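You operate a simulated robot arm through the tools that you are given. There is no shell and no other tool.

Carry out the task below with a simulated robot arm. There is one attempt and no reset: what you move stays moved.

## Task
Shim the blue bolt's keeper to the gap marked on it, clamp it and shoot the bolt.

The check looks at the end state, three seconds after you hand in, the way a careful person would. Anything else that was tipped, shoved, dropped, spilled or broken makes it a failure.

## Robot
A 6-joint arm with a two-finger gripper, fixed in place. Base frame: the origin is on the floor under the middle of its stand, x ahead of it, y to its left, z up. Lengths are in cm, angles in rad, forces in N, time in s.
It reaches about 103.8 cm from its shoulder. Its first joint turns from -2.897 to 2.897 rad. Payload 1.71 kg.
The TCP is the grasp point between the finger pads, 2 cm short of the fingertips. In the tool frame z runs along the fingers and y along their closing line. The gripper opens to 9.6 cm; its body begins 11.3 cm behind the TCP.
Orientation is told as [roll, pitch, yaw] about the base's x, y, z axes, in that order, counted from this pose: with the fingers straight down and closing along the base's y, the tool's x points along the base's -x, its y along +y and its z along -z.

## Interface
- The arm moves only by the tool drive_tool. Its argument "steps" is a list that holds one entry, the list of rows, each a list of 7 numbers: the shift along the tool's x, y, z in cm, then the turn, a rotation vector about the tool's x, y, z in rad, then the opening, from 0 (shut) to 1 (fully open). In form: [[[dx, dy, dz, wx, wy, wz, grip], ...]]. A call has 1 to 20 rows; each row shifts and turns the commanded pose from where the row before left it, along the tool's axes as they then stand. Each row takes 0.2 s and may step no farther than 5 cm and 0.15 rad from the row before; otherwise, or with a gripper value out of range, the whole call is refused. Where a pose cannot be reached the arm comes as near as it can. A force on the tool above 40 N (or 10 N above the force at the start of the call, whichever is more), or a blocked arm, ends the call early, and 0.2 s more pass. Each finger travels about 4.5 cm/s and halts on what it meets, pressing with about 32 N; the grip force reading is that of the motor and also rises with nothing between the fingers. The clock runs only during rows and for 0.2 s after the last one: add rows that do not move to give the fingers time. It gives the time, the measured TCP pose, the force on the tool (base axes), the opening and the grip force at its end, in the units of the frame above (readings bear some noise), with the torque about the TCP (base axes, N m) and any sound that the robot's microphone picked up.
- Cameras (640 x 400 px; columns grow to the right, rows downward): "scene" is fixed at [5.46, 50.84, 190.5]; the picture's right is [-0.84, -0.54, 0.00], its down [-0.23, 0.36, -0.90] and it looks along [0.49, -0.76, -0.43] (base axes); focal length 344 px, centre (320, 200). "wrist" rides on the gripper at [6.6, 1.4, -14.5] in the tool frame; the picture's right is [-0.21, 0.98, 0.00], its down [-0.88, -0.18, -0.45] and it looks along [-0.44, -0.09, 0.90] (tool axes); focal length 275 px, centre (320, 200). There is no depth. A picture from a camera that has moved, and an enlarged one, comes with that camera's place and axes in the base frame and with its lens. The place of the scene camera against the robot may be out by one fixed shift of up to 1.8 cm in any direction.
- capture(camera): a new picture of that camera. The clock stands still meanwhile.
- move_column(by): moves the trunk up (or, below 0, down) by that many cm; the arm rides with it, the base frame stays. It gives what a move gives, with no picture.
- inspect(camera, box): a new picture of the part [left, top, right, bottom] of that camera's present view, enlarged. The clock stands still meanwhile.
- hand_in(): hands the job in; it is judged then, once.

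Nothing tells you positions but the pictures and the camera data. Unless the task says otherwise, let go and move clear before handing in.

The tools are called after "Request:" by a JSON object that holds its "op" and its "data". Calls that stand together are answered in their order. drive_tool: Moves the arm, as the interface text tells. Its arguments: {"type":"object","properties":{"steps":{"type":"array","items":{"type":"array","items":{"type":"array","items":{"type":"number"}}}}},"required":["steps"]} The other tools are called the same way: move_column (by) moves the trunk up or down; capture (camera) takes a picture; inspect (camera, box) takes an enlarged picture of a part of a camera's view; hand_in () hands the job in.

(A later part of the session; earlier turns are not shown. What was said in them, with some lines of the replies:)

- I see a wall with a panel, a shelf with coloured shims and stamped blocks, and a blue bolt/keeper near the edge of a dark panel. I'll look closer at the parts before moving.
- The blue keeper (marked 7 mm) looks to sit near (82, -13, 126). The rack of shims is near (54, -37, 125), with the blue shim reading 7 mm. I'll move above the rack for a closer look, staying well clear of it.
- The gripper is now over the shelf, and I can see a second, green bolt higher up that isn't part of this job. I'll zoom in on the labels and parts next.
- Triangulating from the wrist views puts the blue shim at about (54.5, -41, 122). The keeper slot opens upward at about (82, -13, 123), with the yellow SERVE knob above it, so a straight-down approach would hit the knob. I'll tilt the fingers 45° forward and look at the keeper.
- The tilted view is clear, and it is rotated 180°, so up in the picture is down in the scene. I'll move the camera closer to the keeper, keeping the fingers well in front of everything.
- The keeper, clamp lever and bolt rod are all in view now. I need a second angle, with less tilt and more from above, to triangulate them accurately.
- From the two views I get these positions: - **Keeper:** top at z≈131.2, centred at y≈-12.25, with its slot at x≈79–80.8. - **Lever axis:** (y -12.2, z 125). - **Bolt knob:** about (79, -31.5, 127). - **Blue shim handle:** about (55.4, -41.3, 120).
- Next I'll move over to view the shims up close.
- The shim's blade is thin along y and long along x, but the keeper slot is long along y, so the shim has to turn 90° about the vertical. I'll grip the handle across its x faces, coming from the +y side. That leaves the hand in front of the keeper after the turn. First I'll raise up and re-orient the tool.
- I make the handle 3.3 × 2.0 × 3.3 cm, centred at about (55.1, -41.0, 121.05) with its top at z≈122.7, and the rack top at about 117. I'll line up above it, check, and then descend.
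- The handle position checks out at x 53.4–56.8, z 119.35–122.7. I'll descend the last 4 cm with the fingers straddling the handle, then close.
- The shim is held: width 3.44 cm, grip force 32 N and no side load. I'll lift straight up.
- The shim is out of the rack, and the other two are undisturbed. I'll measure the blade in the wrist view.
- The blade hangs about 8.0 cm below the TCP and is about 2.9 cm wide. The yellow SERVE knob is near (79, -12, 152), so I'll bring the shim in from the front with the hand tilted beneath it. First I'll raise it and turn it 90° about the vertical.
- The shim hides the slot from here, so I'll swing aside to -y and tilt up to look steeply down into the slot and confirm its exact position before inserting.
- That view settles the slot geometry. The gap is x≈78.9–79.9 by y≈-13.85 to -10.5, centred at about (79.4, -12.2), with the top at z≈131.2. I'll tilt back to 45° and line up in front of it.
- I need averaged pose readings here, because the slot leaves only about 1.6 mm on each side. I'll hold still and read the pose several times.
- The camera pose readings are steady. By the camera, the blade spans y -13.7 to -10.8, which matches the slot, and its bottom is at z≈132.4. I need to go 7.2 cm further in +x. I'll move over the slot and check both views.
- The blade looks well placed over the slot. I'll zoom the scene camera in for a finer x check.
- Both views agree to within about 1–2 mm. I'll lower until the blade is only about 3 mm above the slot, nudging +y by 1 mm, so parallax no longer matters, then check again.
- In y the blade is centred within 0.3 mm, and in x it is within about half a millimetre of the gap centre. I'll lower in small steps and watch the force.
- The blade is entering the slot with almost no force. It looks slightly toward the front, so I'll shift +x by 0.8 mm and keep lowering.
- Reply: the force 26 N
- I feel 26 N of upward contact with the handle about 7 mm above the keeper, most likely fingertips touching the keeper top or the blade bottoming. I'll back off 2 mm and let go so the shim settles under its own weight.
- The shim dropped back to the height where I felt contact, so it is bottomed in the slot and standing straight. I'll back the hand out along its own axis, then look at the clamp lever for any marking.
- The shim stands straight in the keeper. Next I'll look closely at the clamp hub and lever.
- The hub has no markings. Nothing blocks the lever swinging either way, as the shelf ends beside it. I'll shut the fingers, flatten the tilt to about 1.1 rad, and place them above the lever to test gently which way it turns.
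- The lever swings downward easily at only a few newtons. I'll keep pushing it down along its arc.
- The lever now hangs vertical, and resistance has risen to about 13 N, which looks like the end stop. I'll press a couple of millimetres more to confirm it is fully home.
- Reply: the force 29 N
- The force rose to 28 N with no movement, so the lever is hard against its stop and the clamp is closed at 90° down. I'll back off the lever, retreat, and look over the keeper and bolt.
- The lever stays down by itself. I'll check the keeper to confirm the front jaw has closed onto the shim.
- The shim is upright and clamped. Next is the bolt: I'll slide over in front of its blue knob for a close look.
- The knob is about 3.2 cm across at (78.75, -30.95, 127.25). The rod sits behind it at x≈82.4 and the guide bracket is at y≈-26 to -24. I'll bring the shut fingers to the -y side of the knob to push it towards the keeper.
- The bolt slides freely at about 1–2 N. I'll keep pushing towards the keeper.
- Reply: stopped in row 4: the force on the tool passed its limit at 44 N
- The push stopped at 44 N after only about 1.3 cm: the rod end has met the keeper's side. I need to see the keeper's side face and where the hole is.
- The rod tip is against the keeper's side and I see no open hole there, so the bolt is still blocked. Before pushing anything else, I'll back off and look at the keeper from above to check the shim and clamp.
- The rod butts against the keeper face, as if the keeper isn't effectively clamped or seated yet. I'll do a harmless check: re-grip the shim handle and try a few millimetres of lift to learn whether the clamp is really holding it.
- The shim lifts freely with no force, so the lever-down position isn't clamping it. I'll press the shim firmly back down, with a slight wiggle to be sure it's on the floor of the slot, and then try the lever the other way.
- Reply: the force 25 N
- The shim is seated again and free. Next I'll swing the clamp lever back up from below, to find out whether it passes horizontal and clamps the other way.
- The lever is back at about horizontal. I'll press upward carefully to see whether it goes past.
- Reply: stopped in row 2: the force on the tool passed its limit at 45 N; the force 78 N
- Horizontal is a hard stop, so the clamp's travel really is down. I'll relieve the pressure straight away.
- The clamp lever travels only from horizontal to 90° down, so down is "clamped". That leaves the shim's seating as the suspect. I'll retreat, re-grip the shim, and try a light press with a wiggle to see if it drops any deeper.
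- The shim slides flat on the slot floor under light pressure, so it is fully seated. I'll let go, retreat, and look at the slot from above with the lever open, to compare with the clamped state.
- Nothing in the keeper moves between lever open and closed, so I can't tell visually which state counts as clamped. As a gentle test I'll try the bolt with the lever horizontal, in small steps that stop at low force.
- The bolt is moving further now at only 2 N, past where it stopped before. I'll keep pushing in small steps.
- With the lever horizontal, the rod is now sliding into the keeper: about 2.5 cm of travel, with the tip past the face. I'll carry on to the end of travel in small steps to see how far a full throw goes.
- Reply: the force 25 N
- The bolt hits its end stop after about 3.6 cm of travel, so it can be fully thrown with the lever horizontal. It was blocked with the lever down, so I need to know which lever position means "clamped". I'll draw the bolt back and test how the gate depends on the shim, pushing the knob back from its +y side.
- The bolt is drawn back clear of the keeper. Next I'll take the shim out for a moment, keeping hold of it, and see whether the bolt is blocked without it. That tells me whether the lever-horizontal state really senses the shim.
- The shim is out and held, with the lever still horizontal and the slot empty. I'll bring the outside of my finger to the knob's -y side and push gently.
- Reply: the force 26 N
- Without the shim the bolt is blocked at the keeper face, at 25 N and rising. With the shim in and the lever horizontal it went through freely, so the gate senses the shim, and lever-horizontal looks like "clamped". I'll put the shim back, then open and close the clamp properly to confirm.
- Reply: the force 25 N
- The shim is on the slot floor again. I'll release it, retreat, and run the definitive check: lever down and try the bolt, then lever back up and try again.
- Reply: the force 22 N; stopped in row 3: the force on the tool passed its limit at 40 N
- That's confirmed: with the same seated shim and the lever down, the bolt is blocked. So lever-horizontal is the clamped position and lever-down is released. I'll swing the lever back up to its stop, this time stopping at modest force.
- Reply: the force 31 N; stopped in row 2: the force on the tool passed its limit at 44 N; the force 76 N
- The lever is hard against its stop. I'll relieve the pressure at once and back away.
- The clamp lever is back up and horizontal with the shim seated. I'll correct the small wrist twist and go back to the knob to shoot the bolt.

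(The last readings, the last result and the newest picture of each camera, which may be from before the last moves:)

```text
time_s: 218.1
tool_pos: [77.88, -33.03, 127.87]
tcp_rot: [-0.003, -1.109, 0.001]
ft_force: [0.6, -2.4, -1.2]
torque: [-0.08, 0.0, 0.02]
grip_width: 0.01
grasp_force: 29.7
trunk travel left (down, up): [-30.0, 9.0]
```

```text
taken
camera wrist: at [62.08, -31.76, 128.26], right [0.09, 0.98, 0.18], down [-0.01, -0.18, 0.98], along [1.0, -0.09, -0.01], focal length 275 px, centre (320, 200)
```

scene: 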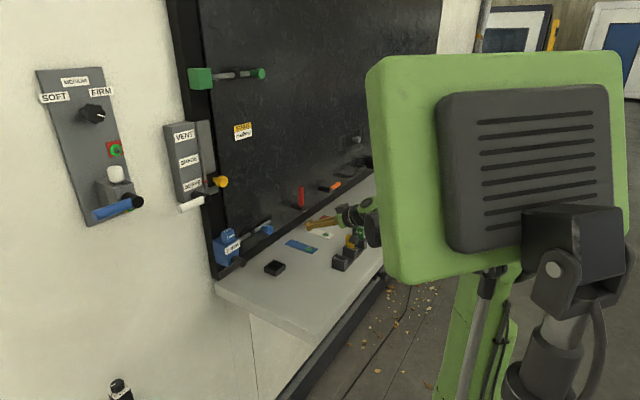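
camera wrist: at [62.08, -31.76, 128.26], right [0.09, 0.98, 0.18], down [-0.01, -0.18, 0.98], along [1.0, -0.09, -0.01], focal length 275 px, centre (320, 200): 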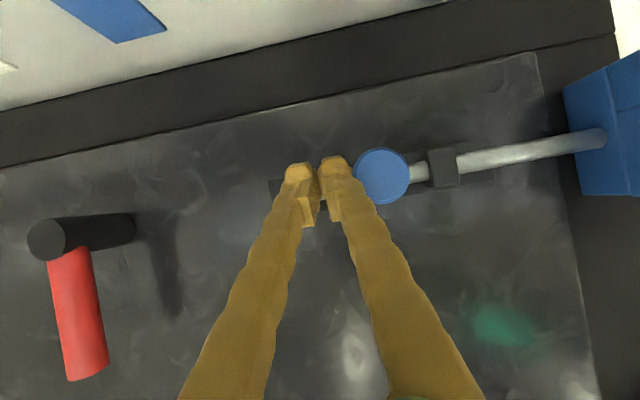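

Request:
{"op": "drive_tool", "data": {"steps": [[[0, 0.12, 0, 0, 0, 0, 0], [0, 0.12, 0, 0, 0, 0, 0], [0, 0.12, 0, 0, 0, 0, 0], [0, 0, 0, 0, 0, 0, 0]]]}}

Request:
{"op": "drive_tool", "data": {"steps": [[[0, 0.15, 0, 0, 0, 0, 0], [0, 0.15, 0, 0, 0, 0, 0], [0, 0.15, 0, 0, 0, 0, 0], [0, 0, 0, 0, 0, 0, 0]]]}}

Request:
{"op": "drive_tool", "data": {"steps": [[[0, 0.15, 0, 0, 0, 0, 0], [0, 0.15, 0, 0, 0, 0, 0], [0, 0.15, 0, 0, 0, 0, 0], [0, 0.15, 0, 0, 0, 0, 0], [0, 0, 0, 0, 0, 0, 0]]]}}

Request:
{"op": "capture", "data": {"camera": "wrist"}}

```text
time_s: 219.1
tool_pos: [77.81, -32.68, 127.88]
tcp_rot: [-0.003, -1.109, 0.002]
ft_force: [0.4, -1.7, 1.1]
torque: [0.06, 0.0, 0.02]
grip_width: 0.0
grasp_force: 28.8
trunk travel left (down, up): [-30.0, 9.0]
```

```text
time_s: 220.1
tool_pos: [77.9, -32.33, 127.83]
tcp_rot: [-0.002, -1.108, 0.001]
ft_force: [-0.1, -1.4, -1.3]
torque: [-0.01, -0.04, 0.04]
grip_width: 0.0
grasp_force: 30.0
trunk travel left (down, up): [-30.0, 9.0]
```

```text
time_s: 221.3
tool_pos: [77.77, -31.66, 127.65]
tcp_rot: [-0.003, -1.108, 0.001]
ft_force: [0.7, -1.4, 0.1]
torque: [0.01, 0.0, -0.02]
grip_width: 0.01
grasp_force: 29.2
trunk travel left (down, up): [-30.0, 9.0]
```

```text
taken
camera wrist: at [62.01, -30.34, 128.24], right [0.09, 0.98, 0.18], down [-0.01, -0.18, 0.98], along [1.0, -0.09, -0.01], focal length 275 px, centre (320, 200)
```

wrist: 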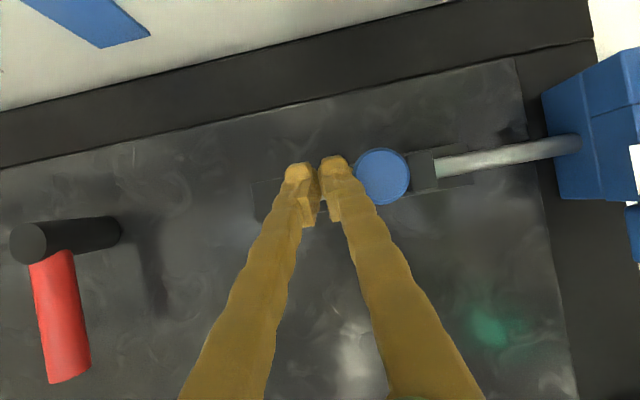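

The bolt is going home at about 1.5 N. I'll take it to the end of its travel.

Request:
{"op": "drive_tool", "data": {"steps": [[[0, 0.15, 0, 0, 0, 0, 0], [0, 0.15, 0, 0, 0, 0, 0], [0, 0.15, 0, 0, 0, 0, 0], [0, 0.15, 0, 0, 0, 0, 0], [0, 0.12, 0, 0, 0, 0, 0], [0, 0, 0, 0, 0, 0, 0]]]}}

Request:
{"op": "drive_tool", "data": {"steps": [[[0, 0.1, 0, 0, 0, 0, 0], [0, 0.1, 0, 0, 0, 0, 0], [0, 0, 0, 0, 0, 0, 0]]]}}

Request:
{"op": "capture", "data": {"camera": "wrist"}}

```text
time_s: 222.7
tool_pos: [77.81, -31.09, 127.7]
tcp_rot: [-0.003, -1.108, 0.004]
ft_force: [-1.8, -3.2, -0.3]
torque: [-0.01, 0.03, 0.06]
grip_width: 0.0
grasp_force: 29.6
trunk travel left (down, up): [-30.0, 9.0]
```

```text
time_s: 223.5
tool_pos: [77.85, -30.97, 127.71]
tcp_rot: [-0.003, -1.108, -0.001]
ft_force: [-2.4, -7.2, -2.3]
torque: [-0.11, -0.04, 0.1]
grip_width: 0.0
grasp_force: 29.3
trunk travel left (down, up): [-30.0, 9.0]
```

```text
taken
camera wrist: at [62.03, -29.49, 128.25], right [0.1, 0.98, 0.18], down [-0.01, -0.18, 0.98], along [1.0, -0.09, -0.01], focal length 275 px, centre (320, 200)
```

wrist: 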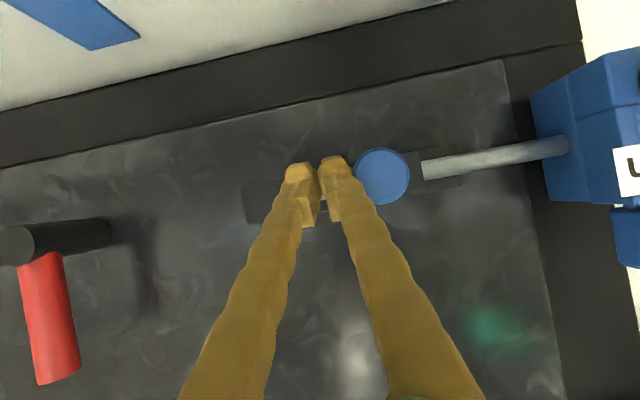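

Request:
{"op": "drive_tool", "data": {"steps": [[[0, 0.12, 0, 0, 0, 0, 0], [0, 0, 0, 0, 0, 0, 0]]]}}

Request:
{"op": "drive_tool", "data": {"steps": [[[0, -0.5, 0, 0, 0, 0, 0], [0.32, -0.3, -2.83, 0, 0, 0, 0], [0.32, 0, -2.83, 0, 0, 0, 0], [0.32, 0, -2.83, 0, 0, 0, 0], [0.32, 0, -2.83, 0, 0, 0, 0], [0, 0, 0, 0, 0, 0, 0]]]}}

Request:
{"op": "capture", "data": {"camera": "wrist"}}

Request:
{"op": "inspect", "data": {"camera": "scene", "box": [205, 215, 295, 290]}}

```text
time_s: 224.1
tool_pos: [77.88, -30.85, 127.75]
tcp_rot: [-0.004, -1.109, -0.001]
ft_force: [-3.4, -16.2, 0.2]
torque: [-0.08, 0.01, 0.2]
grip_width: 0.02
grasp_force: 29.5
trunk travel left (down, up): [-30.0, 9.0]
```

```text
time_s: 225.5
tool_pos: [67.19, -31.29, 131.89]
tcp_rot: [-0.006, -1.108, 0.003]
ft_force: [0.4, -1.3, 0.1]
torque: [-0.02, -0.02, -0.01]
grip_width: 0.0
grasp_force: 29.2
trunk travel left (down, up): [-30.0, 9.0]
```

```text
taken
camera wrist: at [51.32, -29.92, 132.41], right [0.09, 0.98, 0.18], down [-0.01, -0.18, 0.98], along [1.0, -0.09, -0.01], focal length 275 px, centre (320, 200)
```

wrist: 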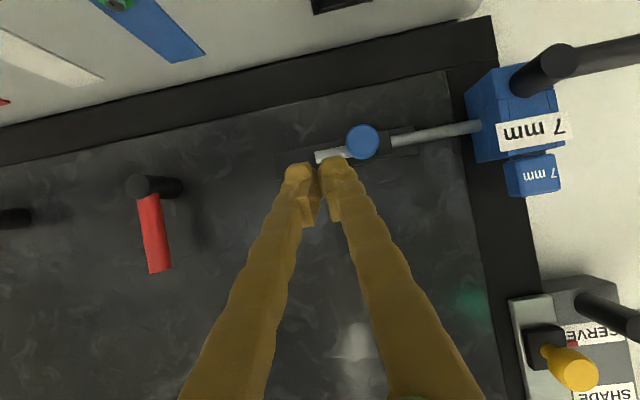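

```text
5.33 times, centred on (250, 252) of scene
camera zoom: at [5.46, 50.84, 190.5], right [-0.84, -0.54, 0.0], down [-0.23, 0.36, -0.9], along [0.49, -0.76, -0.43], focal length 1834 px, centre (693, -80)
```

zoom: 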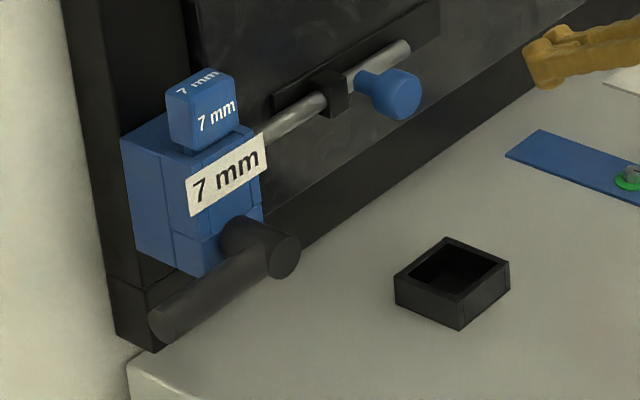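

The bolt is fully thrown, the shim is seated, and the lever is at its horizontal clamped stop. I'll compare against the starting picture to verify the lever and check that nothing else was disturbed.

Request:
{"op": "inspect", "data": {"camera": "scene", "box": [205, 205, 305, 285]}}

Request:
{"op": "inspect", "data": {"camera": "scene", "box": [200, 160, 400, 300]}}

Request:
{"op": "inspect", "data": {"camera": "scene", "box": [30, 60, 230, 230]}}

```text
5.00 times, centred on (255, 245) of scene
camera zoom: at [5.46, 50.84, 190.5], right [-0.84, -0.54, 0.0], down [-0.23, 0.36, -0.9], along [0.49, -0.76, -0.43], focal length 1719 px, centre (645, -25)
```

zoom: 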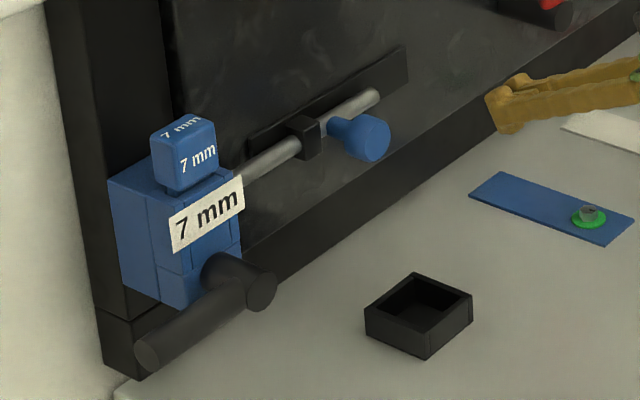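

```text
2.86 times, centred on (300, 230) of scene
camera zoom: at [5.46, 50.84, 190.5], right [-0.84, -0.54, 0.0], down [-0.23, 0.36, -0.9], along [0.49, -0.76, -0.43], focal length 982 px, centre (377, 114)
```

zoom: 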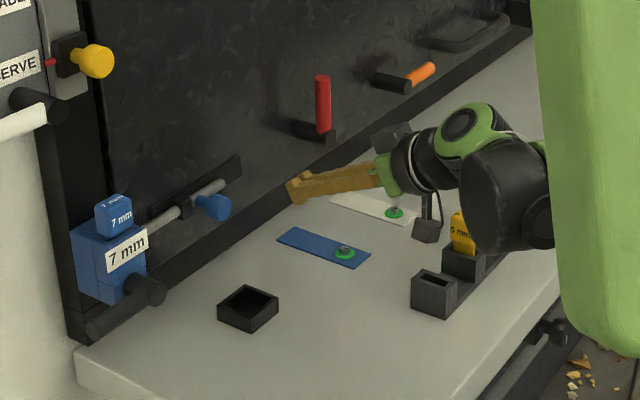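

```text
2.35 times, centred on (130, 145) of scene
camera zoom: at [5.46, 50.84, 190.5], right [-0.84, -0.54, 0.0], down [-0.23, 0.36, -0.9], along [0.49, -0.76, -0.43], focal length 809 px, centre (767, 329)
```

zoom: 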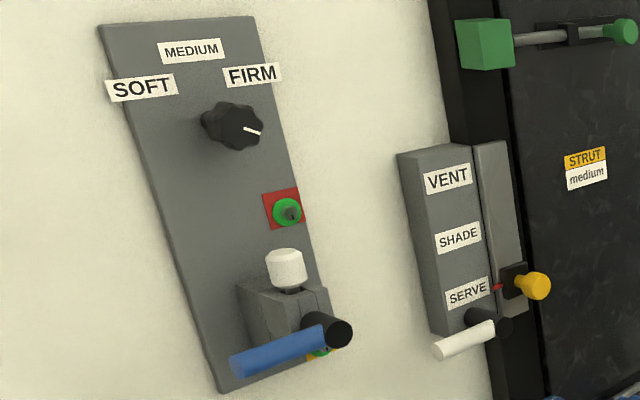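

The lever matches its clamped end stop, the panel, SERVE unit, tray and strips look as they did at the start, and the bolt is home. I'll raise the arm clear and check the rest of the scene.

Request:
{"op": "drive_tool", "data": {"steps": [[[-2.38, 0, -2.68, 0, 0, 0, 0], [-2.38, 0, -2.68, 0, 0, 0, 0], [-2.38, 0, -2.68, 0, 0, 0, 0], [-2.38, 0, -2.68, 0, 0, 0, 0], [-2.38, 0, -2.68, 0, 0, 0, 0], [-2.38, 0, -2.68, 0, 0, 0, 0], [0, 0, 0, 0, 0.138, 0, 0.2], [0, 0, 0, 0, 0.138, 0, 0.4], [0, 0, 0, 0, 0.138, 0, 0.6], [0, 0, 0, 0, 0.138, 0, 0.8], [0, 0, 0, 0, 0.138, 0, 1], [0, 0, 0, 0, 0.138, 0, 1], [0, 0, 0, 0, 0.138, 0, 1], [0, 0, 0, 0, 0.138, 0, 1], [0, 0, 0, 0, 0, 0, 1], [0, 0, 0, 0, 0, 0, 1]]]}}

Request:
{"op": "capture", "data": {"camera": "wrist"}}

Request:
{"op": "capture", "data": {"camera": "scene"}}

```text
time_s: 228.9
tool_pos: [58.98, -31.34, 151.64]
tcp_rot: [-0.003, -0.004, -0.003]
ft_force: [-0.1, 0.4, -0.3]
torque: [-0.04, -0.05, 0.05]
grip_width: 9.63
grasp_force: 0.0
trunk travel left (down, up): [-30.0, 9.0]
```

```text
taken
camera wrist: at [52.56, -29.96, 166.02], right [0.21, 0.98, 0.0], down [0.87, -0.19, 0.45], along [0.44, -0.09, -0.89], focal length 275 px, centre (320, 200)
```

wrist: 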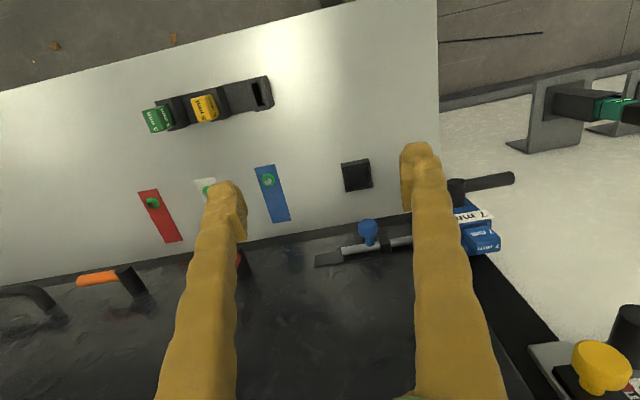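

```text
taken
```

scene: 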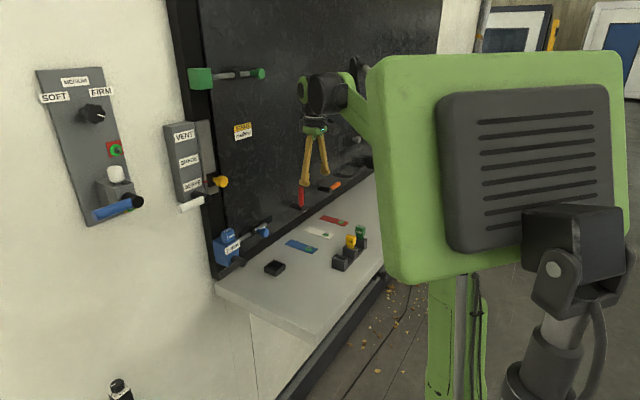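

Everything else looks untouched: the yellow and green shims are upright in the rack, and the tray, strips and levers are in place. One last close look at the keeper before handing in.

Request:
{"op": "inspect", "data": {"camera": "scene", "box": [205, 215, 285, 275]}}

Request:
{"op": "inspect", "data": {"camera": "scene", "box": [310, 200, 390, 280]}}

Request:
{"op": "inspect", "data": {"camera": "wrist", "box": [300, 140, 540, 290]}}

```text
6.67 times, centred on (245, 245) of scene
camera zoom: at [5.46, 50.84, 190.5], right [-0.84, -0.54, 0.0], down [-0.23, 0.36, -0.9], along [0.49, -0.76, -0.43], focal length 2292 px, centre (820, -100)
```

zoom: 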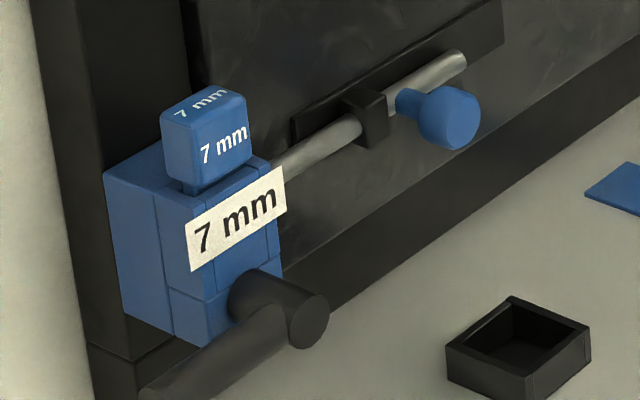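

```text
5.00 times, centred on (350, 240) of scene
camera zoom: at [5.46, 50.84, 190.5], right [-0.84, -0.54, 0.0], down [-0.23, 0.36, -0.9], along [0.49, -0.76, -0.43], focal length 1719 px, centre (170, 0)
```

zoom: 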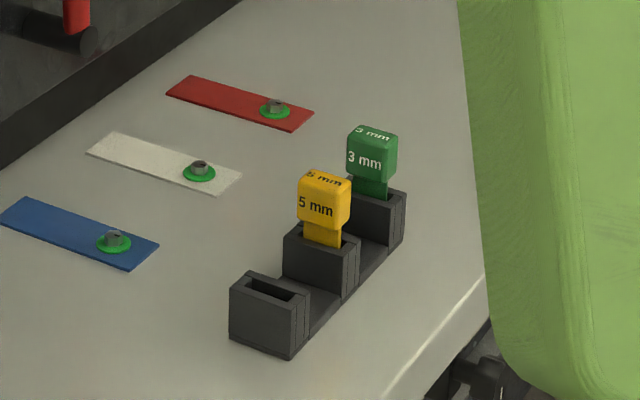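

```text
2.67 times, centred on (420, 215) of wrist
camera zoom: at [52.56, -29.96, 166.02], right [0.21, 0.98, 0.0], down [0.87, -0.19, 0.45], along [0.44, -0.09, -0.89], focal length 734 px, centre (53, 160)
```

zoom: 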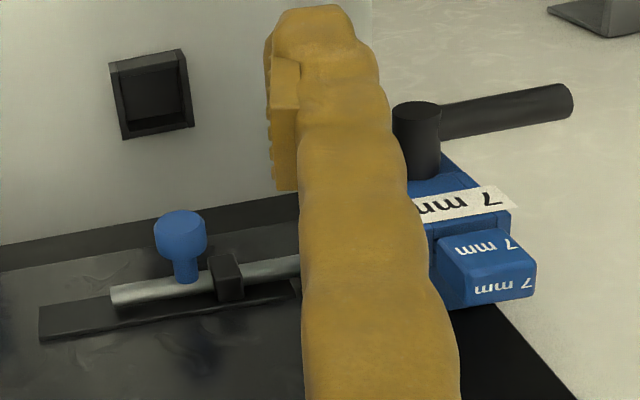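

The 7 mm shim is seated in the blue keeper and the clamp lever is at the stop where the bolt is free to enter. The bolt is thrown to the end of its travel, and the gripper is open and clear of everything. Handing in.

Request:
{"op": "hand_in", "data": {}}

```text
The job is handed in.
```

I handed the job in with the 7 mm shim in the blue keeper, the clamp lever at its horizontal stop and the bolt fully shot. One point rests on inference: which lever position counts as clamped.

- **Shim:** the blue 7 mm shim is on the floor of the keeper slot. I pressed it down at about 25 N, and its handle stands roughly 5 mm proud of the keeper.
- **Clamp lever:** it turns only between horizontal, where it started, and straight down. Nothing on the keeper says which end is clamped, so I tested with the bolt:

| Shim in slot | Lever | Bolt |
|---|---|---|
| yes | down | blocked at the keeper face (tried twice) |
| yes | horizontal | slid in at about 2 N |
| no | horizontal | blocked at the keeper face |

  That points to horizontal being clamped. After the final shim insertion I opened the lever and closed it again. The clamp never physically gripped the shim, which lifted freely in both positions.
- **Bolt:** the knob travelled about 3.6 cm to its end stop, and the rod is inside the keeper.
- **Hard contacts:** pushing the lever up against its stop reached about 75 N twice, and the blocked bolt took 40–44 N. I saw no damage.
- **Rest of the scene:** the yellow and green shims, the tray, the strips and the other controls look as they did at the start.
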